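You operate a simulated robot arm through the tools that you are given. There is no shell and no other tool.

Carry out the task below with a simulated robot arm. There is one attempt and no reset: what you move stays moved.

TASK
Mend cracked rim R1: soak the strip, press it on, let it harden.
Fine: the strip lies along the rim; the pad ends on the end shelf. Set down upright: brown pad.
Where things are to end (x, y in the base frame): brown pad within 0.06 m of [0.56, 0.21].
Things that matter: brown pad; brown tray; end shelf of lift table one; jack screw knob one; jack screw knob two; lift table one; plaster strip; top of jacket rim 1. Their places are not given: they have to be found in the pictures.

The check looks at the end state, three seconds after you hand in, the way a careful person would. Anything else that was tipped, shoved, dropped, spilled or broken makes it a failure.

THE ROBOT
A 6-joint arm with a two-finger parallel gripper, fixed in place. Base frame: the origin is on the floor under the middle of its stand, x ahead of it, y to its left, z up. Units: m, degrees, N and s.
With the tool pointing down near the work surface it reaches from about 0.34 to 0.82 m from the base axis. Its first joint turns from -166.0 to 166.0 degrees. Payload 3.43 kg.
The tool frame sits at the grasp point between the pads (the TCP): z along the fingers, y along the line on which they close. The tips reach 0.034 m beyond it. The gripper opens to 0.128 m. The fingers are 0.024 m wide and 0.012 m thick; the gripper's body (0.048 by 0.13 m) begins 0.096 m behind the TCP.
Orientation is that of the tool frame in the base frame, as [roll, pitch, yaw] about the fixed x, y, z axes, in that order (R = Rz(yaw) Ry(pitch) Rx(roll)). With the fingers straight down and closing along the base's y, the tool's x points along the base's -x, its y along +y and its z along -z.

THE INTERFACE
- The arm moves only by the tool send_rows. Its argument "steps" is one flat list of numbers, 7 for each row, row after row: the shift along the base's x, y, z in m, then the turn, a rotation vector about the base's x, y, z in rad, then the gripper command, from -1 (shut) to 1 (fully open), values between in proportion. In form: [tx, ty, tz, wx, wy, wz, gripper, tx, ty, tz, wx, wy, wz, gripper, ...]. A call has 1 to 20 rows; each row shifts and turns the commanded pose from where the row before left it. Each row takes 0.2 s and may step no farther than 0.05 m and 8.6 degrees from the row before; otherwise, or with a gripper value out of range, the whole call is refused. A pose out of reach is approached as far as the arm can. The call stops where the force on the tool passes 40 N (or 10 N more than at its start, if that is more) or the arm is blocked; 0.2 s more then pass. Each finger travels about 0.045 m/s and halts on what it meets, pressing with about 30 N; the grip force reading is that of the motor and also rises with nothing between the fingers. The clock runs only during rows and for 0.2 s after the last one: add rows that do not move to give the fingers time. It gives the time, the measured TCP pose, the force on the tool (base axes), the opening and the grip force at its end, in the units of the frame above (readings bear some noise), with the torque about the TCP (base axes, N m) and any sound that the robot's microphone picked up.
- Cameras (640 x 400 px; columns grow to the right, rows downward): "scene" is fixed at [0.402, -0.5135, 1.4712]; the picture's right is [1.00, -0.05, 0.00], its down [-0.03, -0.61, -0.79] and it looks along [0.04, 0.79, -0.61] (base axes); focal length 262 px, centre (320, 200). "wrist" rides on the gripper at [0.076, -0.011, -0.16] in the tool frame; the picture's right is [0.15, 0.99, 0.00], its down [-0.88, 0.13, -0.46] and it looks along [-0.45, 0.07, 0.89] (tool axes); focal length 234 px, centre (320, 200).
- camera(camera): a new picture of that camera. No time passes.
- probe_pixels(camera, pixels): for up to 12 pixels [column, row] of the newest picture of that camera ("zoom" is the newest enlarged one), the place [x, y, z] in the base frame of the surface seen there, good to about 0.003 m, but the place of the scene camera against the robot may be out by one fixed shift of up to 0.025 m in any direction. No time passes.
- inspect(camera, box): a new picture of the part [left, top, right, bottom] of that camera's present view, enlarged. No time passes.
- finish_job(): hands the job in; it is judged then, once.

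Leave the gripper open and the arm clear of the work at the hand-in unless told otherwise.

The tools are called by a JSON object that holds its "fn" and its "kwargs". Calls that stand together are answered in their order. send_rows: Moves the arm, as the interface text tells. Its arguments: {"type":"object","properties":{"steps":{"type":"array"}},"required":["steps"]} The other tools are called the same way: camera (camera) takes a picture; probe_pixels (camera, pixels) gives the place of the surface under pixels of a picture; inspect (camera, box) takes an enlarged picture of a part of a camera's view; finish_job () hands the job in.

At the start:

```text
t: 0.0
position: [0.407, 0.1663, 1.2959]
ee_rot: [180.0, 0.0, -180.0]
force: [-0.1, -0.3, 0.4]
ft_torque: [0.02, -0.03, -0.01]
width: 0.1278
gripper_force: 0.0
```

scene: 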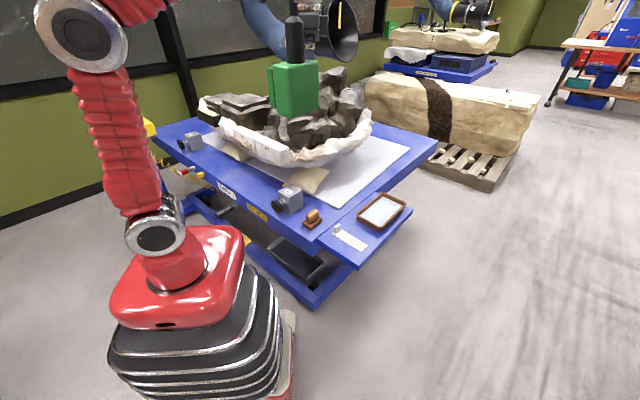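
wrist: 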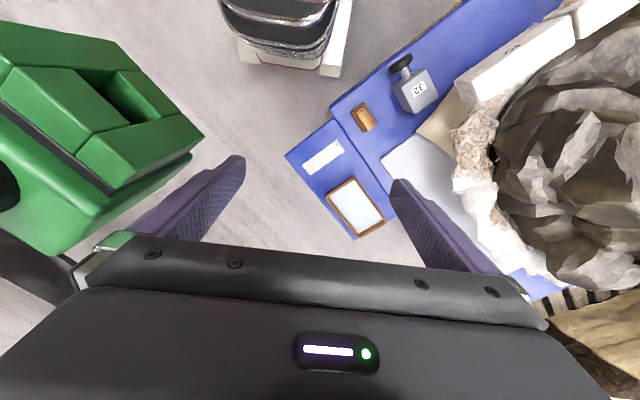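

I see a blue lift table holding a plaster jacket. A brown tray and a white strip are on the small end shelf at about (380,211) and (350,237), and a small brown pad sits at about (312,218) with grey knob blocks nearby. I'll enlarge these areas before doing anything.

{"fn": "inspect", "kwargs": {"camera": "scene", "box": [260, 170, 420, 270]}}

{"fn": "inspect", "kwargs": {"camera": "scene", "box": [150, 80, 390, 230]}}

{"fn": "inspect", "kwargs": {"camera": "wrist", "box": [270, 30, 590, 250]}}

```text
4.00 times, centred on (340, 220) of scene
```

zoom: 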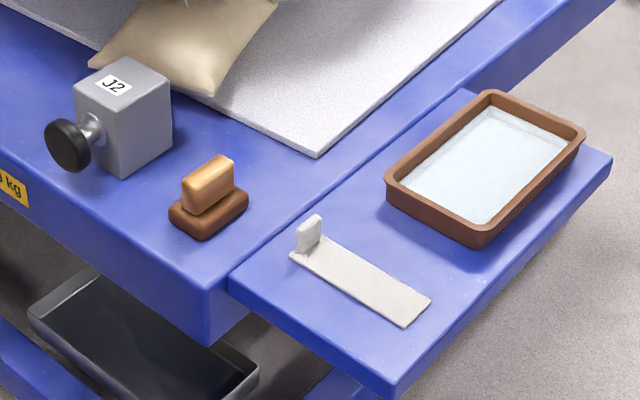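

```text
2.67 times, centred on (270, 155) of scene
```

zoom: 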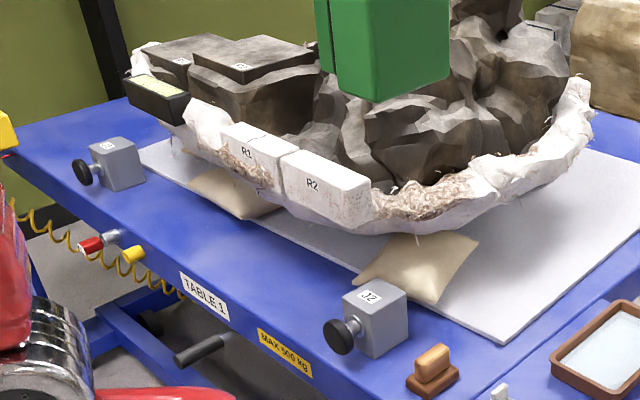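

```text
1.82 times, centred on (430, 140) of wrist
```

zoom: 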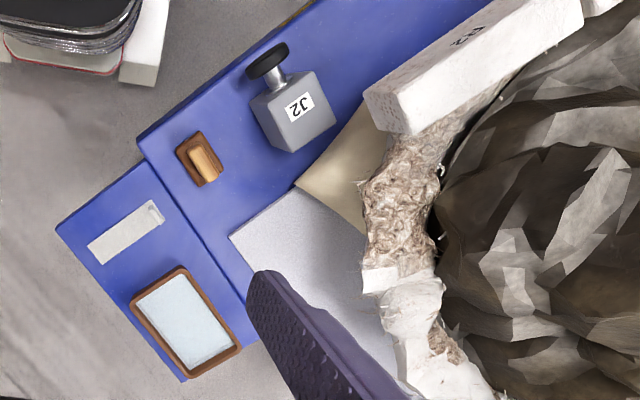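

The green block near (293,90) is close to where the tool should appear, so I need to know what it is. I'll zoom in on it, on the rim labels R1 and R2, and on the rest of the arm.

{"fn": "inspect", "kwargs": {"camera": "scene", "box": [220, 0, 380, 130]}}

{"fn": "inspect", "kwargs": {"camera": "scene", "box": [190, 95, 310, 170]}}

{"fn": "inspect", "kwargs": {"camera": "wrist", "box": [0, 0, 320, 300]}}

{"fn": "probe_pixels", "kwargs": {"camera": "scene", "pixels": [[312, 215], [312, 222], [337, 229], [345, 238], [363, 246], [380, 211], [365, 218], [400, 205], [240, 135], [265, 148], [293, 90], [360, 260]]}}

{"fn": "probe_pixels", "kwargs": {"camera": "wrist", "pixels": [[365, 117], [358, 116], [323, 157], [338, 148], [310, 165], [357, 207], [400, 65], [412, 90], [510, 50], [100, 130], [310, 200], [390, 130]]}}

```text
3.08 times, centred on (300, 65) of scene
```

zoom: 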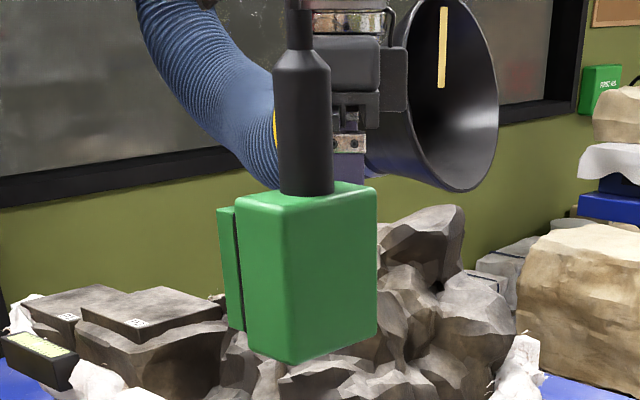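

```text
5.33 times, centred on (250, 132) of scene
```

zoom: 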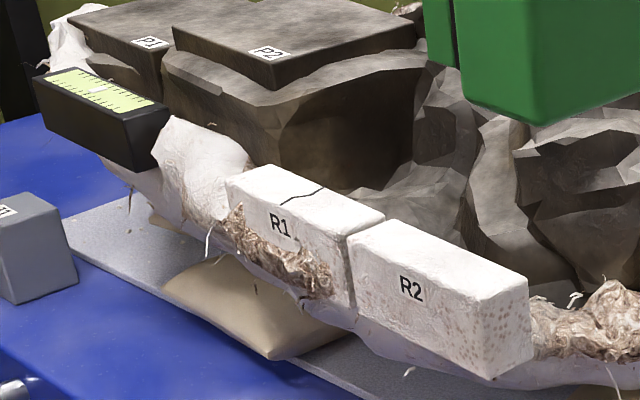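

```text
1.33 times, centred on (160, 150) of wrist
```

zoom: 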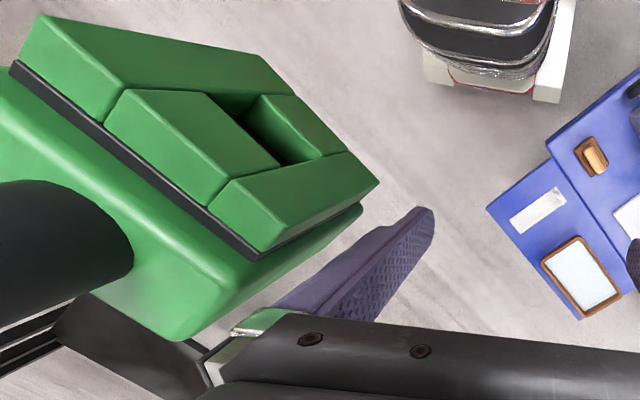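

```text
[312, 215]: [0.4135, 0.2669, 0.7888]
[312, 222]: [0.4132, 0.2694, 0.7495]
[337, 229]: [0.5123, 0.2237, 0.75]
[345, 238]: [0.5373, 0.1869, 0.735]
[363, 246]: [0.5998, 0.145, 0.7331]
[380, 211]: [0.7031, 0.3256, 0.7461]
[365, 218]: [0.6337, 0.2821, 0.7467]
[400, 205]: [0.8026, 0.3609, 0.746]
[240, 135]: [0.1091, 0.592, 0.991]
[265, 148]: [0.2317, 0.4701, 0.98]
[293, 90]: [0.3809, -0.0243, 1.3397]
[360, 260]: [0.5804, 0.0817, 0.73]
```

```text
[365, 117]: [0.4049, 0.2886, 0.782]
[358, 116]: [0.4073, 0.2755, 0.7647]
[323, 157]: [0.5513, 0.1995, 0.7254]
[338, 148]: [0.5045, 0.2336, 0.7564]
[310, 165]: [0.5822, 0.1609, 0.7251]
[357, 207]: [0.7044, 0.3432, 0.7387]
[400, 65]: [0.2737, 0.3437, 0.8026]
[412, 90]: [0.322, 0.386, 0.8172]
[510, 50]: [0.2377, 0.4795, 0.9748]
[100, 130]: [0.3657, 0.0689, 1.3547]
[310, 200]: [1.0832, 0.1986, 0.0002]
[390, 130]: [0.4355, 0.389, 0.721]
```

The green box looks like a hanging pendant very close to the gripper's -y side, so I'll treat it as an obstacle. I'll probe its edges in the wrist view, such as (205,135), (190,160) and (60,250), before moving away toward +y.

{"fn": "probe_pixels", "kwargs": {"camera": "wrist", "pixels": [[203, 135], [188, 160], [60, 245], [120, 240], [10, 60], [10, 200], [115, 190], [140, 80], [20, 250], [50, 290], [500, 20], [560, 30]]}}

{"fn": "probe_pixels", "kwargs": {"camera": "scene", "pixels": [[295, 60], [295, 20], [275, 80], [318, 70], [318, 105], [290, 115], [310, 62], [330, 30], [345, 15], [75, 30], [110, 130], [175, 300]]}}

```text
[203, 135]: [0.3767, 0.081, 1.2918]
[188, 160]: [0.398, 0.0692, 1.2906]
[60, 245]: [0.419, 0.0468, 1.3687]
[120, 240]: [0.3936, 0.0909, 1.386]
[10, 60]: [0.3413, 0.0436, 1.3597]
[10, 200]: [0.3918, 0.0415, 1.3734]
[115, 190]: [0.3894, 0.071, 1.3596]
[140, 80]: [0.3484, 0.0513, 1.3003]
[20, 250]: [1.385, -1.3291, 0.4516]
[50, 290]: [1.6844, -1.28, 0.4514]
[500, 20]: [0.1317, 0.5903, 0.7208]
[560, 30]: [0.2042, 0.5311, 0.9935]
```

```text
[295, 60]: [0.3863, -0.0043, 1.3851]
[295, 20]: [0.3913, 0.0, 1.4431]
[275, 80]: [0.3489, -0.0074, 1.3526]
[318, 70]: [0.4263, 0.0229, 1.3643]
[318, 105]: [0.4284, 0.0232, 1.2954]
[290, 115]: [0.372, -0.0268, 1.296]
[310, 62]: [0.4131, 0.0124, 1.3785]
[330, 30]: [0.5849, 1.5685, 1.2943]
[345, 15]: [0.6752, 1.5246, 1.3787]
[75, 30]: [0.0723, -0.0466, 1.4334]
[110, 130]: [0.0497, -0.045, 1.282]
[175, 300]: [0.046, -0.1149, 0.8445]
```

The green box spans roughly x 0.34–0.43, y up to 0.09 and z 1.29–1.39, right beside the gripper. I'll move 0.09 m toward +y, away from it, then look again to see whether it moves with the arm.

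{"fn": "send_rows", "kwargs": {"steps": [0, 0.03, 0, 0, 0, 0, 1, 0, 0.03, 0, 0, 0, 0, 1, 0, 0.03, 0, 0, 0, 0, 1, 0, 0, 0, 0, 0, 0, 1]}}

{"fn": "camera", "kwargs": {"camera": "scene"}}

{"fn": "camera", "kwargs": {"camera": "wrist"}}

```text
t: 1.0
position: [0.4055, 0.2547, 1.2969]
ee_rot: [-180.0, 0.1, -180.0]
force: [-0.8, -0.2, 0.3]
ft_torque: [0.0, 0.02, 0.01]
width: 0.1279
gripper_force: 0.0
```

```text
taken
```

scene: 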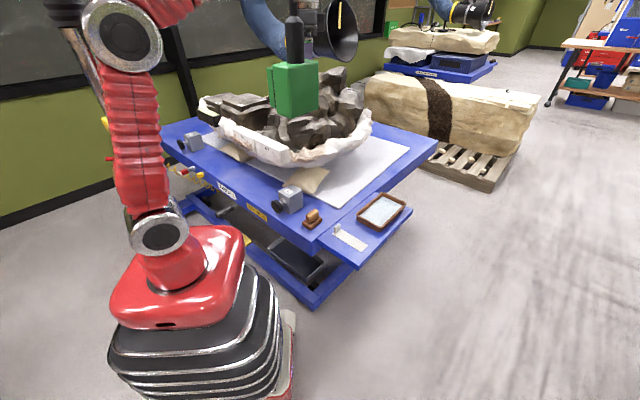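

```text
taken
```

wrist: 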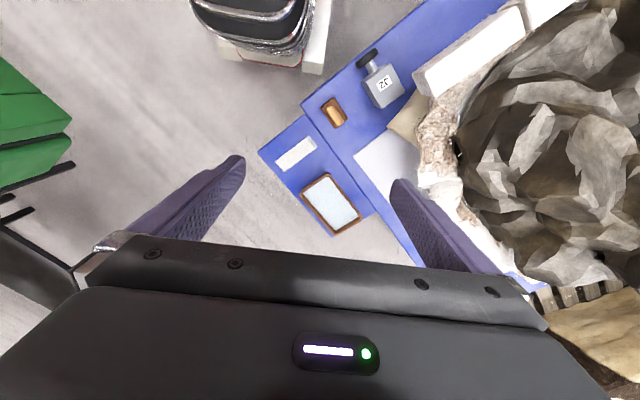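

The green box stayed where it was, so it is a fixed hanging pendant and I'll keep clear of it. Next I'll lower the tool beside it at y≈0.26 to z≈1.09 for a closer look at the shelf.

{"fn": "send_rows", "kwargs": {"steps": [0.005, 0.005, -0.035, 0, 0, 0, 1, 0.005, 0.005, -0.035, 0, 0, 0, 1, 0.005, 0, -0.035, 0, 0, 0, 1, 0.005, 0, -0.035, 0, 0, 0, 1, 0.005, 0, -0.035, 0, 0, 0, 1, 0.005, 0, -0.035, 0, 0, 0, 1, 0, 0, 0, 0, 0, 0, 1]}}

{"fn": "camera", "kwargs": {"camera": "scene"}}

{"fn": "camera", "kwargs": {"camera": "wrist"}}

```text
t: 2.6
position: [0.4367, 0.2691, 1.0841]
ee_rot: [179.9, 0.1, -180.0]
force: [-0.5, 1.5, -0.7]
ft_torque: [0.05, -0.01, 0.02]
width: 0.128
gripper_force: 0.1
```

```text
taken
```

scene: 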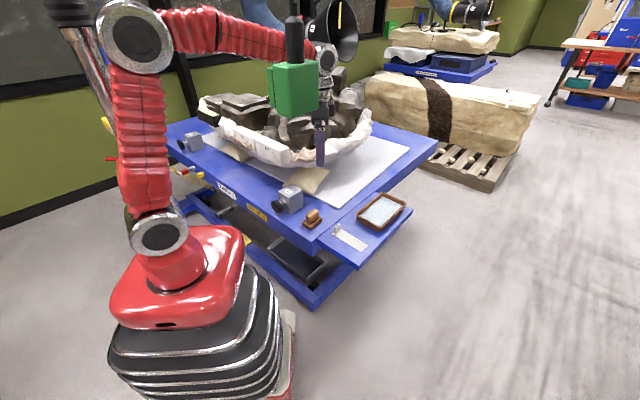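

```text
taken
```

wrist: 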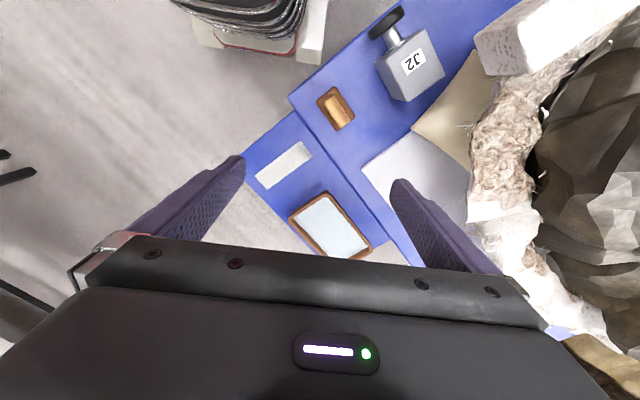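

The forearm now passes behind the pendant on its +y side, with the gripper at about (320,150). I'll probe the forearm and wrist to see how much room is left, and probe the strip, pad, tray and knob in the wrist view.

{"fn": "probe_pixels", "kwargs": {"camera": "scene", "pixels": [[180, 35], [230, 30], [265, 35], [265, 52], [328, 60], [320, 85], [320, 150], [312, 50], [318, 105], [270, 90]]}}

{"fn": "probe_pixels", "kwargs": {"camera": "wrist", "pixels": [[303, 142], [310, 157], [257, 176], [265, 187], [284, 165], [335, 108], [341, 112], [330, 225], [318, 195], [371, 240], [290, 218], [325, 257]]}}

{"fn": "inspect", "kwargs": {"camera": "wrist", "box": [240, 70, 400, 270]}}

```text
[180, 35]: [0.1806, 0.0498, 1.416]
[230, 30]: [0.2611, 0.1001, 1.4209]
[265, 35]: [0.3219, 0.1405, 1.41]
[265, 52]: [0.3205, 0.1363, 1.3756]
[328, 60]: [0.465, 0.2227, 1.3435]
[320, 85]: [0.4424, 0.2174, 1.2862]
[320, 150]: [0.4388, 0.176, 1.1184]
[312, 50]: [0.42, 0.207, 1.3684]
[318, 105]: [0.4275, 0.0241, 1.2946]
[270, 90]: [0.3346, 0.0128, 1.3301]
```

```text
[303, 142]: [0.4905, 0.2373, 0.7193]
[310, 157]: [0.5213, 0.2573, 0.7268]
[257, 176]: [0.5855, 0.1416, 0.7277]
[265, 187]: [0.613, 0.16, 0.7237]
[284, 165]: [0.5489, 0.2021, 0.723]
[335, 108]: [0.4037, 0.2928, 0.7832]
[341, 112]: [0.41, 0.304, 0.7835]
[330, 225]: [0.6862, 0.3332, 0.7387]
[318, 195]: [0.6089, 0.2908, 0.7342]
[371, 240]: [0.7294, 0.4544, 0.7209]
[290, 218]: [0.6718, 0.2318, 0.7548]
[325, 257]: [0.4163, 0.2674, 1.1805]
```

```text
2.00 times, centred on (320, 170) of wrist
```

zoom: 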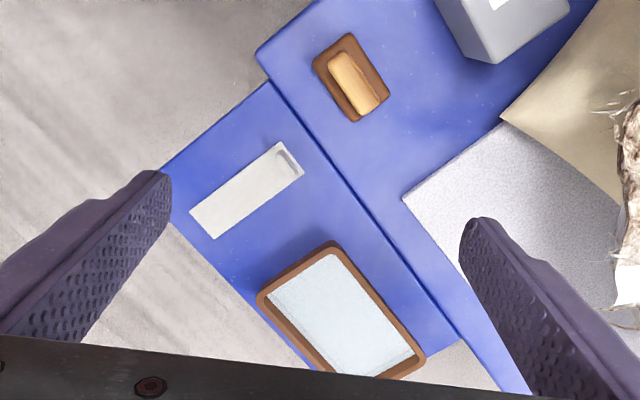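

The strip runs from the tab end near (300,148) to the free end near (261,181) in the wrist view, with the tray beside it and the pad on the table top. I'll probe the enlarged wrist picture at the strip corners, tab, tray corners and pad handle.

{"fn": "probe_pixels", "kwargs": {"camera": "zoom", "pixels": [[279, 145], [302, 174], [214, 235], [192, 209], [284, 153], [295, 170], [333, 245], [262, 298], [422, 356], [346, 372], [335, 262], [408, 352]]}}

{"fn": "probe_pixels", "kwargs": {"camera": "zoom", "pixels": [[335, 57], [350, 60], [365, 108], [378, 97], [347, 37], [314, 65], [353, 118], [387, 90], [268, 88], [165, 170], [450, 330], [330, 300]]}}

```text
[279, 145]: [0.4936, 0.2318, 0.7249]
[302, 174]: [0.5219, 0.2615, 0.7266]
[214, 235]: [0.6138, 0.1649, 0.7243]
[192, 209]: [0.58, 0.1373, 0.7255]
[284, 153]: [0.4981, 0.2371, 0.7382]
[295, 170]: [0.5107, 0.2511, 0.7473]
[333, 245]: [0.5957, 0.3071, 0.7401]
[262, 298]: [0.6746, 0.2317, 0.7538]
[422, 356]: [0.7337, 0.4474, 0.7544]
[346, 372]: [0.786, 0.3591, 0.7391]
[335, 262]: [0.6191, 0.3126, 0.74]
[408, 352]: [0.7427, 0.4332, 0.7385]
```

```text
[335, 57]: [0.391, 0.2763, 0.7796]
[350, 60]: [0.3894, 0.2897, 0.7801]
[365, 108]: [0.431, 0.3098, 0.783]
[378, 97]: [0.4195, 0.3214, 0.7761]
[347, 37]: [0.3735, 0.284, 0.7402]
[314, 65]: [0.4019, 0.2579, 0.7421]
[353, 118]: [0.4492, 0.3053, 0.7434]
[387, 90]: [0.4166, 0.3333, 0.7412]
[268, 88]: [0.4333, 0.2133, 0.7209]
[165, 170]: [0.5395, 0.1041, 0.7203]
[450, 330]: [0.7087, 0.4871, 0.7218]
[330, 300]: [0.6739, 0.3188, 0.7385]
```

The strip is about 0.13 × 0.042 m along roughly -47°, the tray is centred near (0.697, 0.336) with its long axis near +47°, and the shelf is at z≈0.7205. Next I'll probe the R1/R2 blocks and the near edge of the jacket in the scene view.

{"fn": "inspect", "kwargs": {"camera": "scene", "box": [190, 95, 310, 170]}}

{"fn": "probe_pixels", "kwargs": {"camera": "wrist", "pixels": [[480, 40], [500, 70], [545, 70], [520, 15], [475, 180], [480, 240], [415, 85], [400, 100], [385, 20], [435, 45], [560, 120], [520, 110]]}}

```text
5.33 times, centred on (250, 132) of scene
```

zoom: 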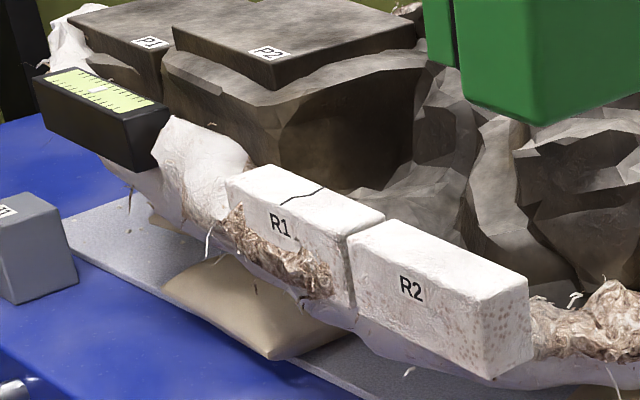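

```text
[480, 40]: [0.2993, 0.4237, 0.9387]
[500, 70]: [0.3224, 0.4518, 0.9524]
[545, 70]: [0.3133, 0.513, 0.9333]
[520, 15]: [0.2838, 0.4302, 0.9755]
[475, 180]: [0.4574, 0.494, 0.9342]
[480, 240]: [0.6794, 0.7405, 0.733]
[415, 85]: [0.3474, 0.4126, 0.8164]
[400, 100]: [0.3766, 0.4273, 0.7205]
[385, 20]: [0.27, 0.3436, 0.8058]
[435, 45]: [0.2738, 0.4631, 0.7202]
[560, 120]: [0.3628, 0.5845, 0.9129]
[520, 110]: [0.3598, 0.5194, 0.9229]
```

R1 shows a clear dark crack across its top at zoom (285–322, 187–205). I'll probe the top corners, the crack and the R2 block next to it.

{"fn": "probe_pixels", "kwargs": {"camera": "zoom", "pixels": [[232, 182], [271, 168], [380, 215], [347, 234], [286, 203], [321, 189], [303, 197], [355, 240], [388, 222], [522, 280], [492, 298], [250, 220]]}}

{"fn": "probe_pixels", "kwargs": {"camera": "zoom", "pixels": [[120, 90], [110, 140], [70, 75], [160, 110], [200, 150], [210, 60], [260, 55], [380, 30], [430, 200], [30, 230], [290, 120], [100, 30]]}}

```text
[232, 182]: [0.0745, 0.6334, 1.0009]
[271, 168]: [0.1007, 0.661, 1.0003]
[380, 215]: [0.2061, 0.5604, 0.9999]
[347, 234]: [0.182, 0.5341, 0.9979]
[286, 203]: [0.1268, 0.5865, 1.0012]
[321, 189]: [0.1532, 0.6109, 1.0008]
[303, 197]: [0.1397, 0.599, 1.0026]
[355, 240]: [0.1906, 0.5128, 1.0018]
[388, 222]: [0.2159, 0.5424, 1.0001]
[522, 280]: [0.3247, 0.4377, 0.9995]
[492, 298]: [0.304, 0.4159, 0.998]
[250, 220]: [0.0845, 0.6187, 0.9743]
```

```text
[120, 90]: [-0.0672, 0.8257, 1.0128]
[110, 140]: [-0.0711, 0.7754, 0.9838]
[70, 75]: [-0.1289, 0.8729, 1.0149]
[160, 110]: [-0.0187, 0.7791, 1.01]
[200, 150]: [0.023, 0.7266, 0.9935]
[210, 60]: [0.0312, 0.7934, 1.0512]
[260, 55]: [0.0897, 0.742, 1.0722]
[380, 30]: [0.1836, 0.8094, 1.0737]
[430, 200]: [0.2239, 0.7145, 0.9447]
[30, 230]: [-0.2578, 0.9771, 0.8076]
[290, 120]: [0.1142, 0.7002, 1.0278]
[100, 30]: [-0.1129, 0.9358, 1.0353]
```

R1's top runs from about (0.09, 0.647) to (0.194, 0.547) at z≈1.0 in the scene frame, with the crack near its middle at about (0.14, 0.599). I'll narrow the gripper and go down to z≈0.95 for a closer wrist look at the tab.

{"fn": "send_rows", "kwargs": {"steps": [0, 0, -0.033, 0, 0, 0, -0.2, 0, 0, -0.033, 0, 0, 0, -0.2, 0, 0, -0.033, 0, 0, 0, -0.2, 0, 0, -0.033, 0, 0, 0, -0.2, 0, 0, 0, 0, 0, 0, -0.2]}}

{"fn": "camera", "kwargs": {"camera": "scene"}}

{"fn": "camera", "kwargs": {"camera": "wrist"}}

{"fn": "inspect", "kwargs": {"camera": "wrist", "box": [200, 60, 360, 220]}}

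```text
t: 3.8
position: [0.4374, 0.2639, 0.9528]
ee_rot: [180.0, 0.0, 180.0]
force: [0.2, 0.1, 0.4]
ft_torque: [0.02, -0.01, -0.03]
width: 0.0511
gripper_force: 0.1
```

```text
taken
```

scene: 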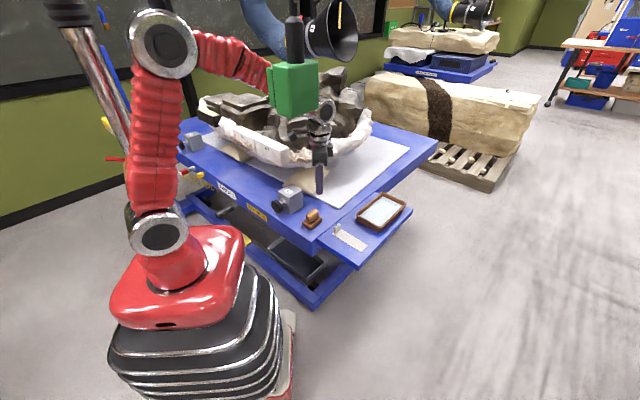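

```text
taken
```

wrist: 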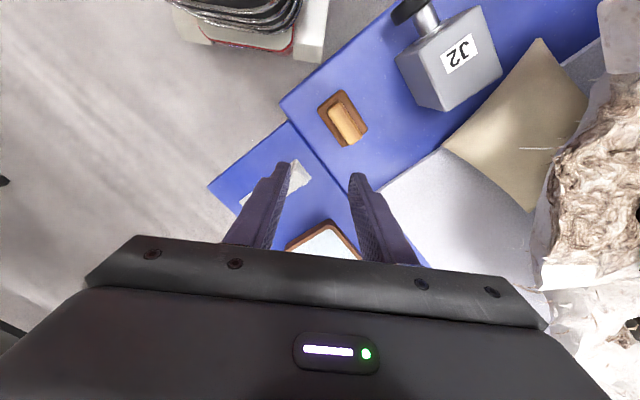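

```text
2.50 times, centred on (280, 140) of wrist
```

zoom: 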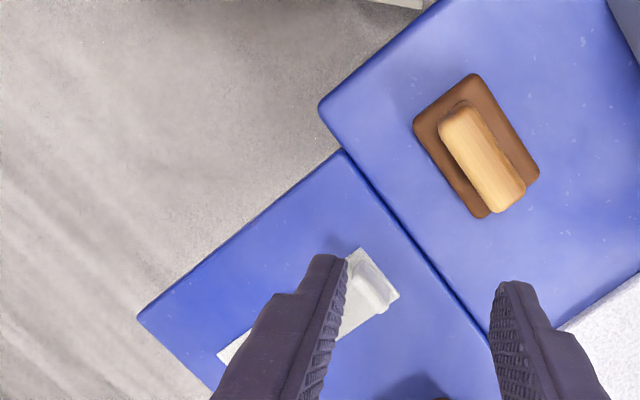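

The tab is partly visible beside the left finger at zoom (370,285). I'll probe its top edge and faces, the strip corners beside it, and the pad and handle corners.

{"fn": "probe_pixels", "kwargs": {"camera": "zoom", "pixels": [[362, 262], [368, 266], [380, 282], [388, 294], [374, 278], [366, 276], [378, 298], [372, 290], [361, 250], [398, 296], [356, 258], [352, 300]]}}

{"fn": "probe_pixels", "kwargs": {"camera": "zoom", "pixels": [[472, 76], [415, 122], [538, 178], [481, 216], [462, 106], [440, 128], [523, 188], [500, 208], [480, 155], [455, 120], [505, 190], [490, 150]]}}

```text
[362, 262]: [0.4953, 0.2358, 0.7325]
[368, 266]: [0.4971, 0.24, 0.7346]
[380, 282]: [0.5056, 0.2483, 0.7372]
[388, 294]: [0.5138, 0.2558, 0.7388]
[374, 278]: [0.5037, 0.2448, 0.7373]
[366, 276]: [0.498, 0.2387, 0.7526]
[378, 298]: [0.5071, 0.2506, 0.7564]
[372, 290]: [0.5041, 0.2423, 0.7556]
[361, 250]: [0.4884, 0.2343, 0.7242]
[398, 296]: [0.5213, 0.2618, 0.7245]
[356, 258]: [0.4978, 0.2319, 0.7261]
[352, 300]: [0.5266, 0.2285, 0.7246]
```

```text
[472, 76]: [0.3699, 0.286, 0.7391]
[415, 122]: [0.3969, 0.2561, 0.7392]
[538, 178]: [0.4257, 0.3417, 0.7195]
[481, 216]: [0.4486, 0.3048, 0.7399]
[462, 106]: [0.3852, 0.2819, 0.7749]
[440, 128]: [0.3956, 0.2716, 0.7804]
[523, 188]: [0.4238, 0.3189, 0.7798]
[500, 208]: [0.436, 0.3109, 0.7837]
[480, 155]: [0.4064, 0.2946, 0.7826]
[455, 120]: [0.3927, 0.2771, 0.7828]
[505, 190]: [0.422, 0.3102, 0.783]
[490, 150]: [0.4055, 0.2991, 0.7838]
```

The tab's centre is at about (0.507, 0.245) with its top at z≈0.756, and the strip axis is at about -46.5°. I'll turn the tool +43.5° so the fingers close along the strip, and move to (0.507, 0.245) at z≈0.86 to check alignment and pendant clearance.

{"fn": "send_rows", "kwargs": {"steps": [0.0116, -0.003, -0.0155, 0, 0, 0.1265, -0.2, 0.0116, -0.003, -0.0155, 0, 0, 0.1265, -0.2, 0.0116, -0.003, -0.0155, 0, 0, 0.1265, -0.2, 0.0116, -0.003, -0.0155, 0, 0, 0.1265, -0.2, 0.0116, -0.003, -0.0155, 0, 0, 0.1265, -0.2, 0.0116, -0.003, -0.0155, 0, 0, 0.1265, -0.2, 0, 0, 0, 0, 0, 0, -0.2, 0, 0, 0, 0, 0, 0, -0.2]}}

{"fn": "camera", "kwargs": {"camera": "scene"}}

{"fn": "camera", "kwargs": {"camera": "wrist"}}

{"fn": "inspect", "kwargs": {"camera": "scene", "box": [220, 40, 380, 260]}}

```text
t: 5.6
position: [0.5066, 0.2482, 0.8606]
ee_rot: [-179.9, 0.0, -136.4]
force: [0.2, 0.3, 0.4]
ft_torque: [0.02, 0.0, -0.02]
width: 0.0513
gripper_force: 0.1
```

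```text
taken
```

scene: 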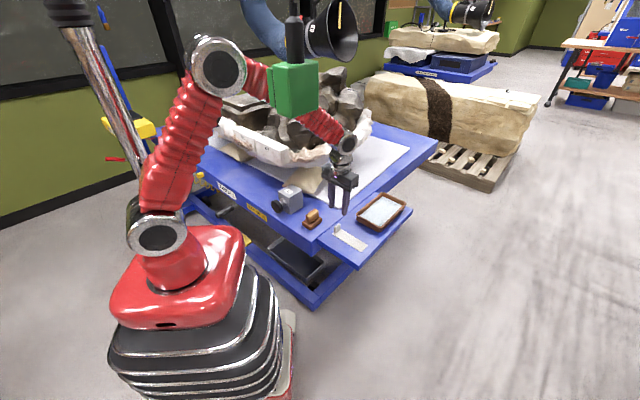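

```text
taken
```

wrist: 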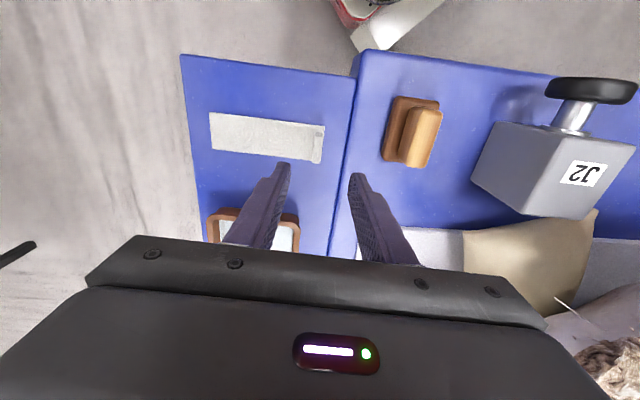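

```text
1.82 times, centred on (300, 150) of scene
```

zoom: 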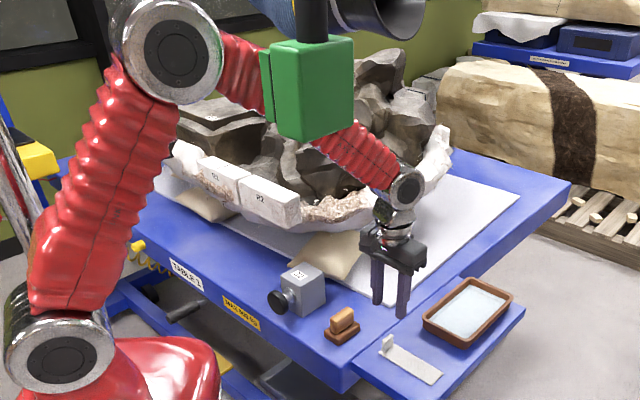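

The arm is above the tab and the forearm now passes behind and below the pendant, so I'll probe that gap. I'll also re-probe the tab and strip edges in the wrist view to check alignment.

{"fn": "probe_pixels", "kwargs": {"camera": "scene", "pixels": [[255, 75], [262, 95], [313, 118], [325, 122], [345, 142], [318, 105], [300, 118], [218, 65], [350, 150], [340, 200]]}}

{"fn": "inspect", "kwargs": {"camera": "wrist", "box": [190, 90, 350, 200]}}

```text
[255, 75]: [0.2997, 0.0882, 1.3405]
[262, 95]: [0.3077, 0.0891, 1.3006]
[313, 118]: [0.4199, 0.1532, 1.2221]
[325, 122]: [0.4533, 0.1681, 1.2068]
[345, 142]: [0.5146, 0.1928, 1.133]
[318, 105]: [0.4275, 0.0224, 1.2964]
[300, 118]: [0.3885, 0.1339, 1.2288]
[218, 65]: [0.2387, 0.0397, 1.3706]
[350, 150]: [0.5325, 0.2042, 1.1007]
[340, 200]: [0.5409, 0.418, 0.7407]
```

```text
3.64 times, centred on (270, 145) of wrist
```

zoom: 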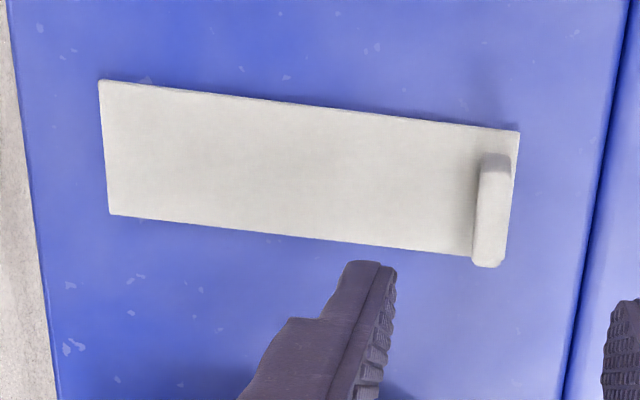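

The forearm clears the pendant by about 0.04 m. I'll probe the strip and tab precisely in this enlarged view.

{"fn": "probe_pixels", "kwargs": {"camera": "zoom", "pixels": [[101, 82], [112, 212], [518, 134], [470, 252], [496, 160], [484, 262], [488, 215], [500, 215], [480, 200], [500, 262], [508, 180], [300, 170]]}}

```text
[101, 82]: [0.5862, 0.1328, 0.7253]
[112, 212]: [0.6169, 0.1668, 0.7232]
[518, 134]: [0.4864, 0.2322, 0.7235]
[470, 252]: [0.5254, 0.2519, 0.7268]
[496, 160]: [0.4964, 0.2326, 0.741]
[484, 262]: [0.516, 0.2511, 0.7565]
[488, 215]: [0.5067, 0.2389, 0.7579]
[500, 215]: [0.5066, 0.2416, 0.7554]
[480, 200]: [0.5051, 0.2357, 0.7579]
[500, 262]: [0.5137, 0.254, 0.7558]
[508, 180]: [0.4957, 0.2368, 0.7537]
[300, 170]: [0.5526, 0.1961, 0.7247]
```

The tab's centre comes out at (0.508, 0.243) with its top at z≈0.757. I'll shift over it and lower to z≈0.765, which puts the fingertips at 0.731, just above the strip surface at 0.7245.

{"fn": "send_rows", "kwargs": {"steps": [0.0014, -0.0053, -0.02, 0, 0, 0, -0.2, 0, 0, -0.03, 0, 0, 0, -0.2, 0, 0, -0.026, 0, 0, 0, -0.2, 0, 0, -0.02, 0, 0, 0, -0.2, 0, 0, 0, 0, 0, 0, -0.2]}}

{"fn": "inspect", "kwargs": {"camera": "scene", "box": [290, 150, 410, 270]}}

{"fn": "camera", "kwargs": {"camera": "wrist"}}

```text
t: 6.8
position: [0.5084, 0.242, 0.7636]
ee_rot: [-179.9, 0.0, -136.4]
force: [0.2, 0.4, 0.4]
ft_torque: [-0.01, -0.05, -0.01]
width: 0.0511
gripper_force: 0.0
```

```text
3.33 times, centred on (350, 210) of scene
```

zoom: 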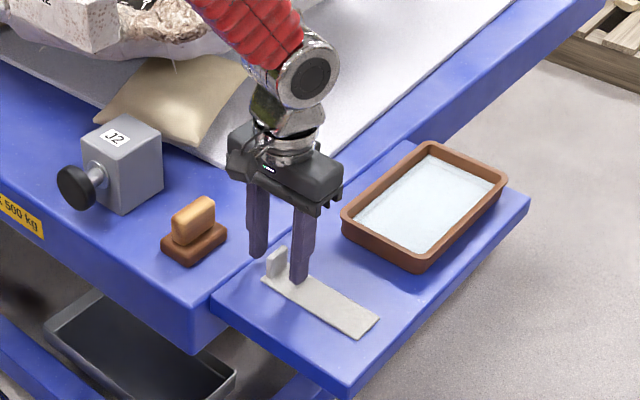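

```text
taken
```

wrist: 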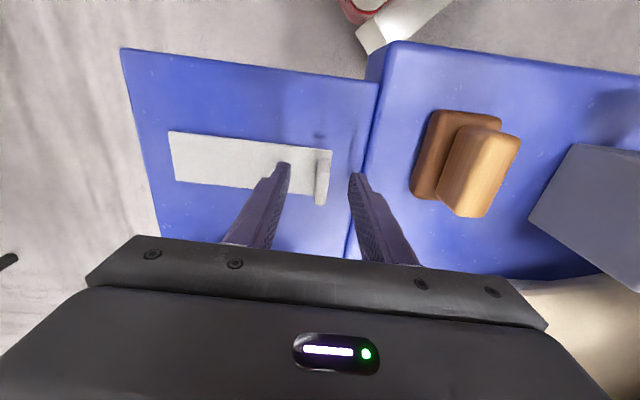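

The tab sits between the fingertips, at wrist (322,175) with the tips at (285,165) and (355,180). I'll close on it now.

{"fn": "send_rows", "kwargs": {"steps": [0, 0, 0, 0, 0, 0, -1, 0, 0, 0, 0, 0, 0, -1, 0, 0, 0, 0, 0, 0, -1, 0, 0, 0, 0, 0, 0, -1, 0, 0, 0, 0, 0, 0, -1]}}

{"fn": "camera", "kwargs": {"camera": "wrist"}}

```text
t: 8.0
position: [0.5074, 0.2422, 0.764]
ee_rot: [-180.0, -0.1, -136.5]
force: [-0.1, 1.2, 0.2]
ft_torque: [-0.01, -0.02, -0.01]
width: 0.0089
gripper_force: 29.8
```

```text
taken
```

wrist: 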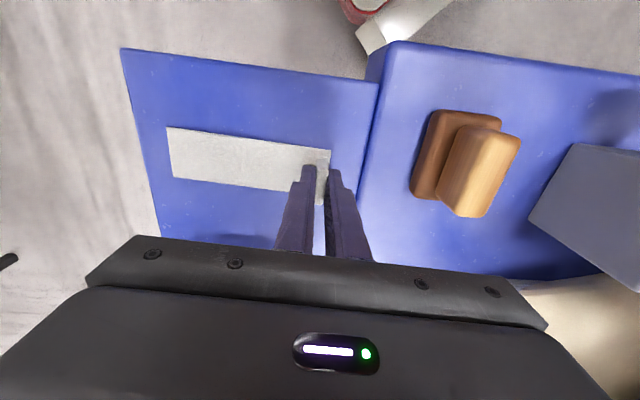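

The grip holds the tab at width 0.009 with 29.8 N. I'll lift straight up 0.1 m and check that the strip comes along level.

{"fn": "send_rows", "kwargs": {"steps": [0, 0, 0.01, 0, 0, 0, -1, 0, 0, 0.02, 0, 0, 0, -1, 0, 0, 0.025, 0, 0, 0, -1, 0, 0, 0.025, 0, 0, 0, -1, 0, 0, 0.02, 0, 0, 0, -1, 0, 0, 0, 0, 0, 0, -1]}}

{"fn": "inspect", "kwargs": {"camera": "scene", "box": [290, 130, 430, 260]}}

{"fn": "camera", "kwargs": {"camera": "wrist"}}

```text
t: 9.4
position: [0.5079, 0.2428, 0.8645]
ee_rot: [-179.9, 0.0, -136.5]
force: [0.2, 0.7, -0.3]
ft_torque: [0.01, -0.02, -0.02]
width: 0.0087
gripper_force: 29.8
```

```text
3.08 times, centred on (360, 195) of scene
```

zoom: 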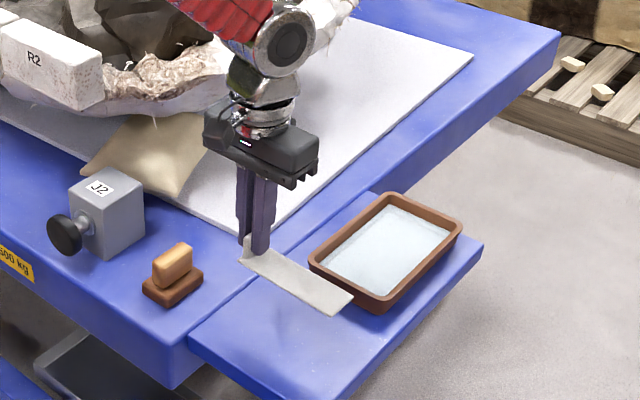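

```text
taken
```

wrist: 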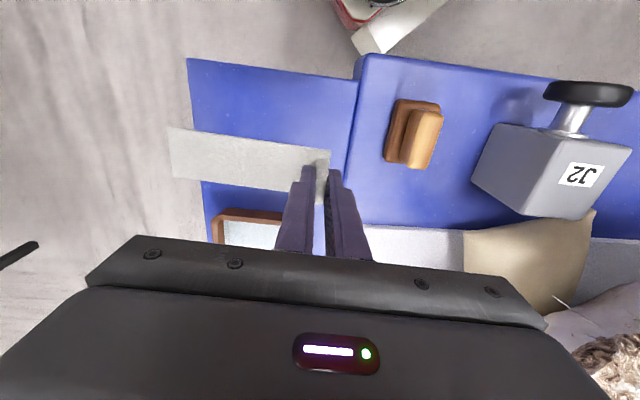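

The strip lifted cleanly and hangs level. I'll probe the tray's rim and water corners in this enlarged scene view for its exact orientation, plus points already measured by the wrist camera to estimate the scene camera's shift.

{"fn": "probe_pixels", "kwargs": {"camera": "zoom", "pixels": [[313, 259], [377, 301], [459, 227], [390, 197], [328, 262], [374, 290], [447, 230], [392, 209], [385, 250], [345, 228], [420, 268], [340, 285]]}}

{"fn": "probe_pixels", "kwargs": {"camera": "wrist", "pixels": [[218, 215], [216, 222], [280, 216], [214, 240], [225, 224], [270, 225], [240, 218], [172, 130], [175, 172], [300, 150], [420, 118], [410, 150]]}}

{"fn": "probe_pixels", "kwargs": {"camera": "scene", "pixels": [[345, 209], [346, 213], [314, 212], [318, 216], [367, 229], [403, 252]]}}

```text
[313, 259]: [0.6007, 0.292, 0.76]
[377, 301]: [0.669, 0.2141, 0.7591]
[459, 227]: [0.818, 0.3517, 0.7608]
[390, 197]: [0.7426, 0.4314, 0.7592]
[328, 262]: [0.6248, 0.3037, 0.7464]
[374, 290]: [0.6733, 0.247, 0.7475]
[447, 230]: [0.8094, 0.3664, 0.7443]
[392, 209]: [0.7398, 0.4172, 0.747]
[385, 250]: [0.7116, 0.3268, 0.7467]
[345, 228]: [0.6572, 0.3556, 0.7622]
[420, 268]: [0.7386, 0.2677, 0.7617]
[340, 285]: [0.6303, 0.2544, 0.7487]
```

```text
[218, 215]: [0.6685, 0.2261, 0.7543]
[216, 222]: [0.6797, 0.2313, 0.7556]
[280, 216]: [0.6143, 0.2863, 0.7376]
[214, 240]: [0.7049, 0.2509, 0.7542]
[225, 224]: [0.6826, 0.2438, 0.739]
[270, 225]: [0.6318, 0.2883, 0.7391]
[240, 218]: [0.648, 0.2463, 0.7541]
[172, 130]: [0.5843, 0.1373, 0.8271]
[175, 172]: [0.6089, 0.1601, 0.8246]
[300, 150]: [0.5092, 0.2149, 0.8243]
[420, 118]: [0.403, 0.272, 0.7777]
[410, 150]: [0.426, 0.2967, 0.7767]
```

```text
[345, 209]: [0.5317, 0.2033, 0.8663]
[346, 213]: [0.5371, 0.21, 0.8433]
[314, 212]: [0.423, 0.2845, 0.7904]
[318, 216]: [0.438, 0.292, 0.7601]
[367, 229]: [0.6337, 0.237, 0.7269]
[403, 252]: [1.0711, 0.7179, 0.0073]
```

The scene camera's shift is about (+0.003, -0.015, +0.007). Tray: centre (0.703, 0.336), long axis about 44°, water at z≈0.739. I'll turn the strip +90.7° at this height while moving the tab to (0.662, 0.296), so it hangs lengthwise over the tray.

{"fn": "send_rows", "kwargs": {"steps": [0.01283, 0.00445, 0, 0, 0, 0.1319, -1, 0.01283, 0.00445, 0, 0, 0, 0.1319, -1, 0.01283, 0.00445, 0, 0, 0, 0.1319, -1, 0.01283, 0.00445, 0, 0, 0, 0.1319, -1, 0.01283, 0.00445, 0, 0, 0, 0.1319, -1, 0.01283, 0.00445, 0, 0, 0, 0.1319, -1, 0.01283, 0.00445, 0, 0, 0, 0.1319, -1, 0.01283, 0.00445, 0, 0, 0, 0.1319, -1, 0.01283, 0.00445, 0, 0, 0, 0.1319, -1, 0.01283, 0.00445, 0, 0, 0, 0.1319, -1, 0.01283, 0.00445, 0, 0, 0, 0.1319, -1, 0.01283, 0.00445, 0, 0, 0, 0.1319, -1, 0, 0, 0, 0, 0, 0, -1, 0, 0, 0, 0, 0, 0, -1]}}

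{"fn": "inspect", "kwargs": {"camera": "scene", "box": [300, 130, 440, 250]}}

{"fn": "camera", "kwargs": {"camera": "wrist"}}

{"fn": "camera", "kwargs": {"camera": "scene"}}

```text
t: 12.4
position: [0.6629, 0.2963, 0.8641]
ee_rot: [179.9, 0.0, -45.7]
force: [0.1, 0.2, 0.0]
ft_torque: [0.01, 0.02, 0.0]
width: 0.0087
gripper_force: 30.1
```

```text
3.33 times, centred on (370, 190) of scene
```

zoom: 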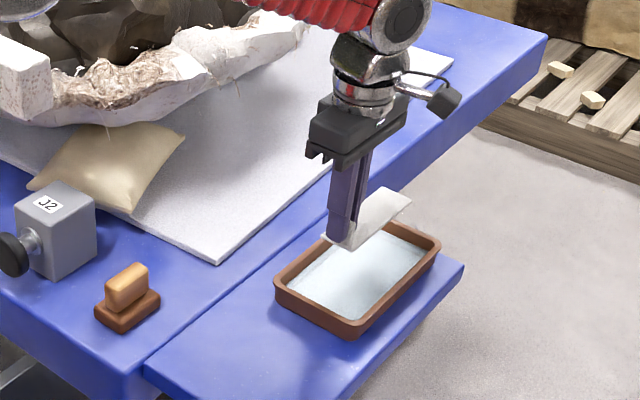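

```text
taken
```

wrist: 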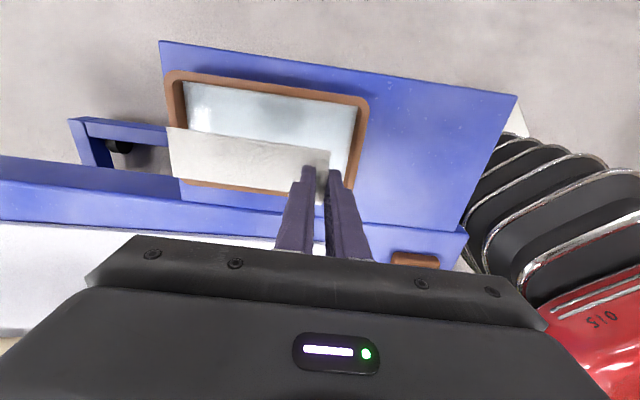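

```text
taken
```

scene: 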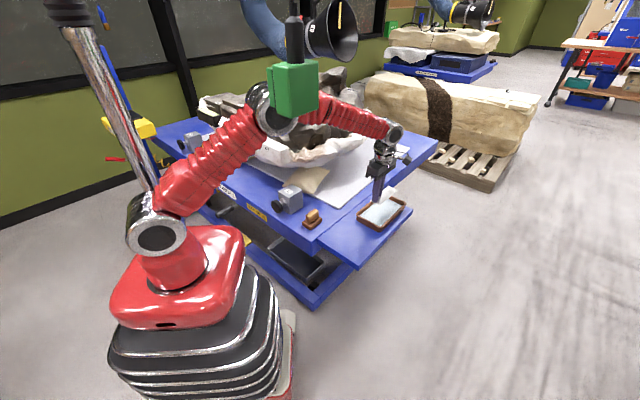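

The elbow joint now appears close to the pendant near (262,105), so I'll check that clearance. I'll also probe the tray's inner walls and the strip from this wrist view.

{"fn": "probe_pixels", "kwargs": {"camera": "scene", "pixels": [[262, 92], [268, 110], [280, 122], [290, 125], [300, 122], [320, 105], [340, 110], [285, 110], [275, 135], [255, 100]]}}

{"fn": "probe_pixels", "kwargs": {"camera": "wrist", "pixels": [[188, 86], [355, 108], [362, 105], [178, 82], [345, 170], [270, 110], [172, 130], [176, 172], [168, 78], [365, 102], [190, 184], [358, 160]]}}

{"fn": "inspect", "kwargs": {"camera": "scene", "box": [220, 50, 340, 150]}}

```text
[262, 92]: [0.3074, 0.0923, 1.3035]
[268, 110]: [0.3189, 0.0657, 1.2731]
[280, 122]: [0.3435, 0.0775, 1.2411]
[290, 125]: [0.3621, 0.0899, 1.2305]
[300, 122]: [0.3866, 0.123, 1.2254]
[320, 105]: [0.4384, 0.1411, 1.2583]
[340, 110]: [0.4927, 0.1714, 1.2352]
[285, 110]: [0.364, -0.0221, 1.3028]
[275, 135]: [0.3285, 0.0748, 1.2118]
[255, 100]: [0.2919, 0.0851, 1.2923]
```

```text
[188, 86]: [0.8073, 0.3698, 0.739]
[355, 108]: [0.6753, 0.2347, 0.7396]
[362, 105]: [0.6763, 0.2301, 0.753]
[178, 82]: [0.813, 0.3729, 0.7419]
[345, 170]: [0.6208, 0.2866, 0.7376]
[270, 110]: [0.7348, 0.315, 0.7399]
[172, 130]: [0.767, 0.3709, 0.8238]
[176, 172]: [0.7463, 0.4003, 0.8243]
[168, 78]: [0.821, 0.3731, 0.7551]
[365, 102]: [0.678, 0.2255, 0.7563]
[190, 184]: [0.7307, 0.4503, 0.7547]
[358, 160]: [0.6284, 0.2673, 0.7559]
```

```text
4.00 times, centred on (280, 100) of scene
```

zoom: 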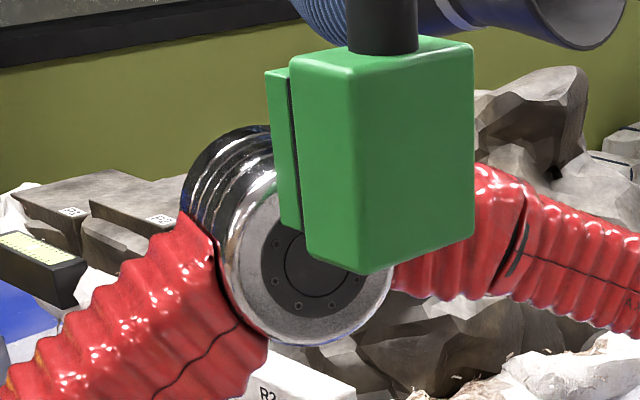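

The strip lies inside the tray's outline with about 0.02 m to spare on every side, and the elbow clears the pendant by about 0.02–0.03 m. I'll lower until the strip's underside is near z≈0.733 and watch the force.

{"fn": "send_rows", "kwargs": {"steps": [0, 0, -0.03, 0, 0, 0, -1, 0, 0, -0.03, 0, 0, 0, -1, 0, 0, -0.018, 0, 0, 0, -1, 0, 0, -0.006, 0, 0, 0, -1, 0, 0, -0.003, 0, 0, 0, -1, 0, 0, 0, 0, 0, 0, -1]}}

{"fn": "inspect", "kwargs": {"camera": "scene", "box": [300, 150, 440, 250]}}

{"fn": "camera", "kwargs": {"camera": "wrist"}}

```text
t: 13.8
position: [0.6619, 0.2974, 0.7774]
ee_rot: [180.0, 0.1, -45.8]
force: [0.1, -0.6, -0.9]
ft_torque: [0.0, 0.04, 0.0]
width: 0.0087
gripper_force: 29.6
```

```text
4.00 times, centred on (370, 200) of scene
```

zoom: 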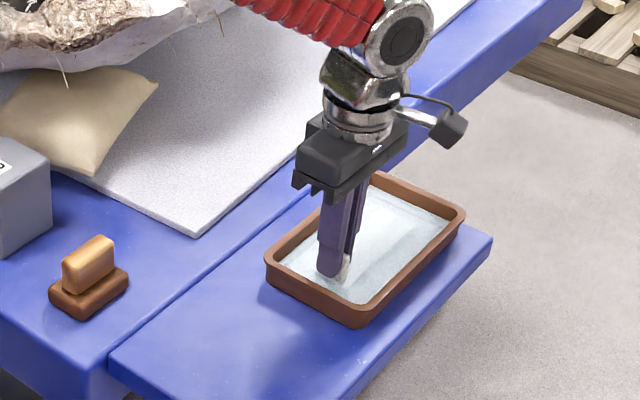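

```text
taken
```

wrist: 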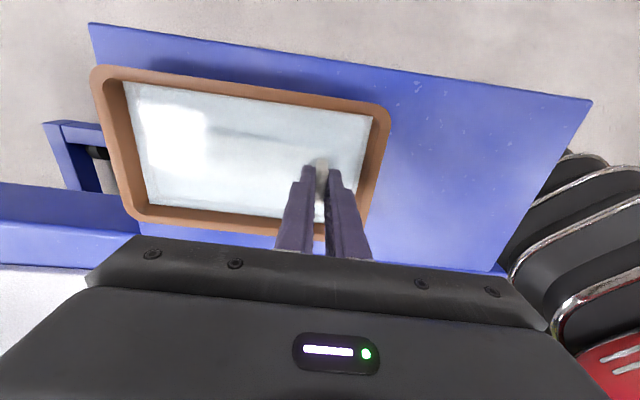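

The strip is under the water, with only the tab top showing at wrist (321,170), and the force is low. I'll lower 2 mm more and soak it for about 3 s, listening for any sound.

{"fn": "send_rows", "kwargs": {"steps": [0, 0, -0.002, 0, 0, 0, -1, 0, 0, 0, 0, 0, 0, -1, 0, 0, 0, 0, 0, 0, -1, 0, 0, 0, 0, 0, 0, -1, 0, 0, 0, 0, 0, 0, -1, 0, 0, 0, 0, 0, 0, -1, 0, 0, 0, 0, 0, 0, -1, 0, 0, 0, 0, 0, 0, -1, 0, 0, 0, 0, 0, 0, -1, 0, 0, 0, 0, 0, 0, -1, 0, 0, 0, 0, 0, 0, -1, 0, 0, 0, 0, 0, 0, -1, 0, 0, 0, 0, 0, 0, -1, 0, 0, 0, 0, 0, 0, -1, 0, 0, 0, 0, 0, 0, -1]}}

{"fn": "inspect", "kwargs": {"camera": "wrist", "box": [90, 50, 400, 250]}}

```text
t: 17.0
position: [0.6626, 0.2979, 0.7774]
ee_rot: [-180.0, -0.1, -45.7]
force: [0.6, -0.2, -0.8]
ft_torque: [-0.01, 0.0, -0.02]
width: 0.0089
gripper_force: 29.8
```

```text
2.00 times, centred on (245, 150) of wrist
```

zoom: 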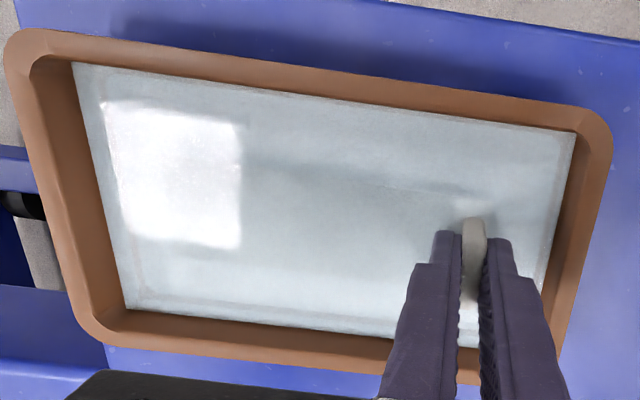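

The tab has turned grey, so it looks wet. Before the swing over to R1, I'll lift the strip a little and inspect its colour. I'll also probe the inclined pole at scene left (100,90) and the hose at (262,20), which the arm may pass.

{"fn": "send_rows", "kwargs": {"steps": [0, 0, 0.01, 0, 0, 0, -1, 0, 0, 0.02, 0, 0, 0, -1, 0, 0, 0.03, 0, 0, 0, -1, 0, 0, 0.03, 0, 0, 0, -1, 0, 0, 0, 0, 0, 0, -1]}}

{"fn": "camera", "kwargs": {"camera": "wrist"}}

{"fn": "camera", "kwargs": {"camera": "scene"}}

{"fn": "probe_pixels", "kwargs": {"camera": "scene", "pixels": [[75, 30], [100, 95], [140, 170], [105, 50], [120, 130], [262, 25], [145, 130], [330, 75], [350, 85], [300, 130], [240, 100], [345, 45]]}}

```text
t: 18.2
position: [0.6623, 0.2984, 0.8638]
ee_rot: [179.8, 0.1, -45.8]
force: [0.5, 0.4, -0.2]
ft_torque: [0.02, 0.03, 0.02]
width: 0.0085
gripper_force: 30.1
```

```text
taken
```

wrist: 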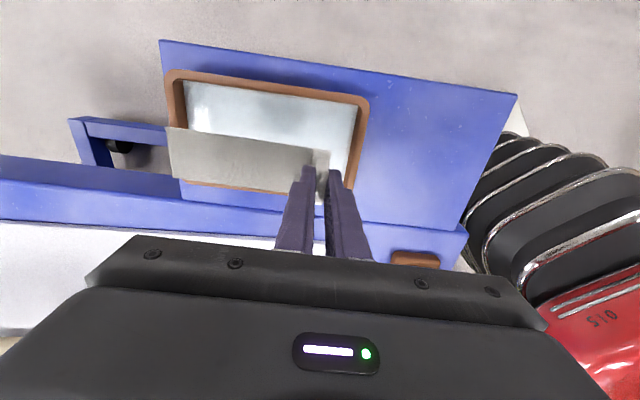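

```text
taken
```

scene: 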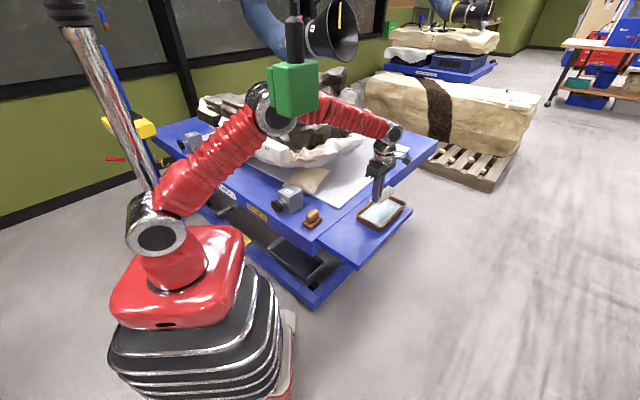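

```text
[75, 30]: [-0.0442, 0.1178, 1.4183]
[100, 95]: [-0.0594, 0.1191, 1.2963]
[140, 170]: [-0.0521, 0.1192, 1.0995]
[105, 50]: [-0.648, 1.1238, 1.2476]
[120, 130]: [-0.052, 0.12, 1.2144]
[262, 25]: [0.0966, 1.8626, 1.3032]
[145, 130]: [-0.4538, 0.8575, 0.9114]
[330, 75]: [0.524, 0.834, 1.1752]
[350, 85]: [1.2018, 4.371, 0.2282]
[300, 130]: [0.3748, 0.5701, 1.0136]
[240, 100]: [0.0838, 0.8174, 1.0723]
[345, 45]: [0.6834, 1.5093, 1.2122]
```

The strip is now clearly grey and wet. The inclined pole is really a vertical post near (-0.05, 0.12), and the arm's links could meet it when the base swings toward R1. I'll examine it closely first.

{"fn": "inspect", "kwargs": {"camera": "scene", "box": [30, 0, 220, 270]}}

{"fn": "probe_pixels", "kwargs": {"camera": "scene", "pixels": [[65, 5], [55, 18], [88, 18], [85, 50], [70, 50], [128, 160], [150, 185], [157, 237], [185, 225], [135, 215], [175, 180], [220, 150]]}}

```text
1.48 times, centred on (125, 135) of scene
```

zoom: 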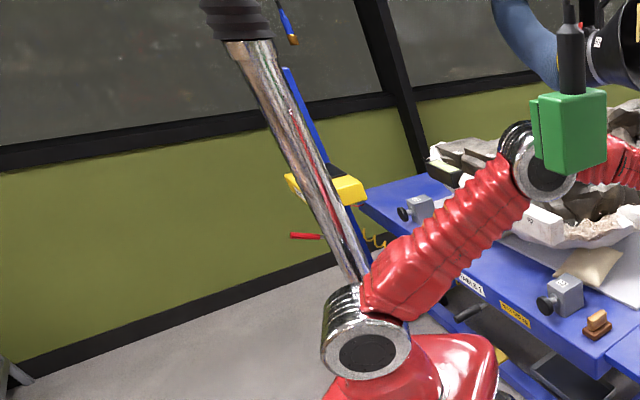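

```text
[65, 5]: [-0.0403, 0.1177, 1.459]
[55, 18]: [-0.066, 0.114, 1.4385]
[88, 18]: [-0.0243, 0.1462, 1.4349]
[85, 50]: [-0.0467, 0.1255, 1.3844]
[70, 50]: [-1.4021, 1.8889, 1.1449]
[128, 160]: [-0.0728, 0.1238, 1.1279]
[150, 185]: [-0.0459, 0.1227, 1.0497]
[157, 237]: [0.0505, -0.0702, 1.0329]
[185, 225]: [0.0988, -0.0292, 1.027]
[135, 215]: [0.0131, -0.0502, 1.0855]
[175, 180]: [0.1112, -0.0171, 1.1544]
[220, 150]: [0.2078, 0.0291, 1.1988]
```

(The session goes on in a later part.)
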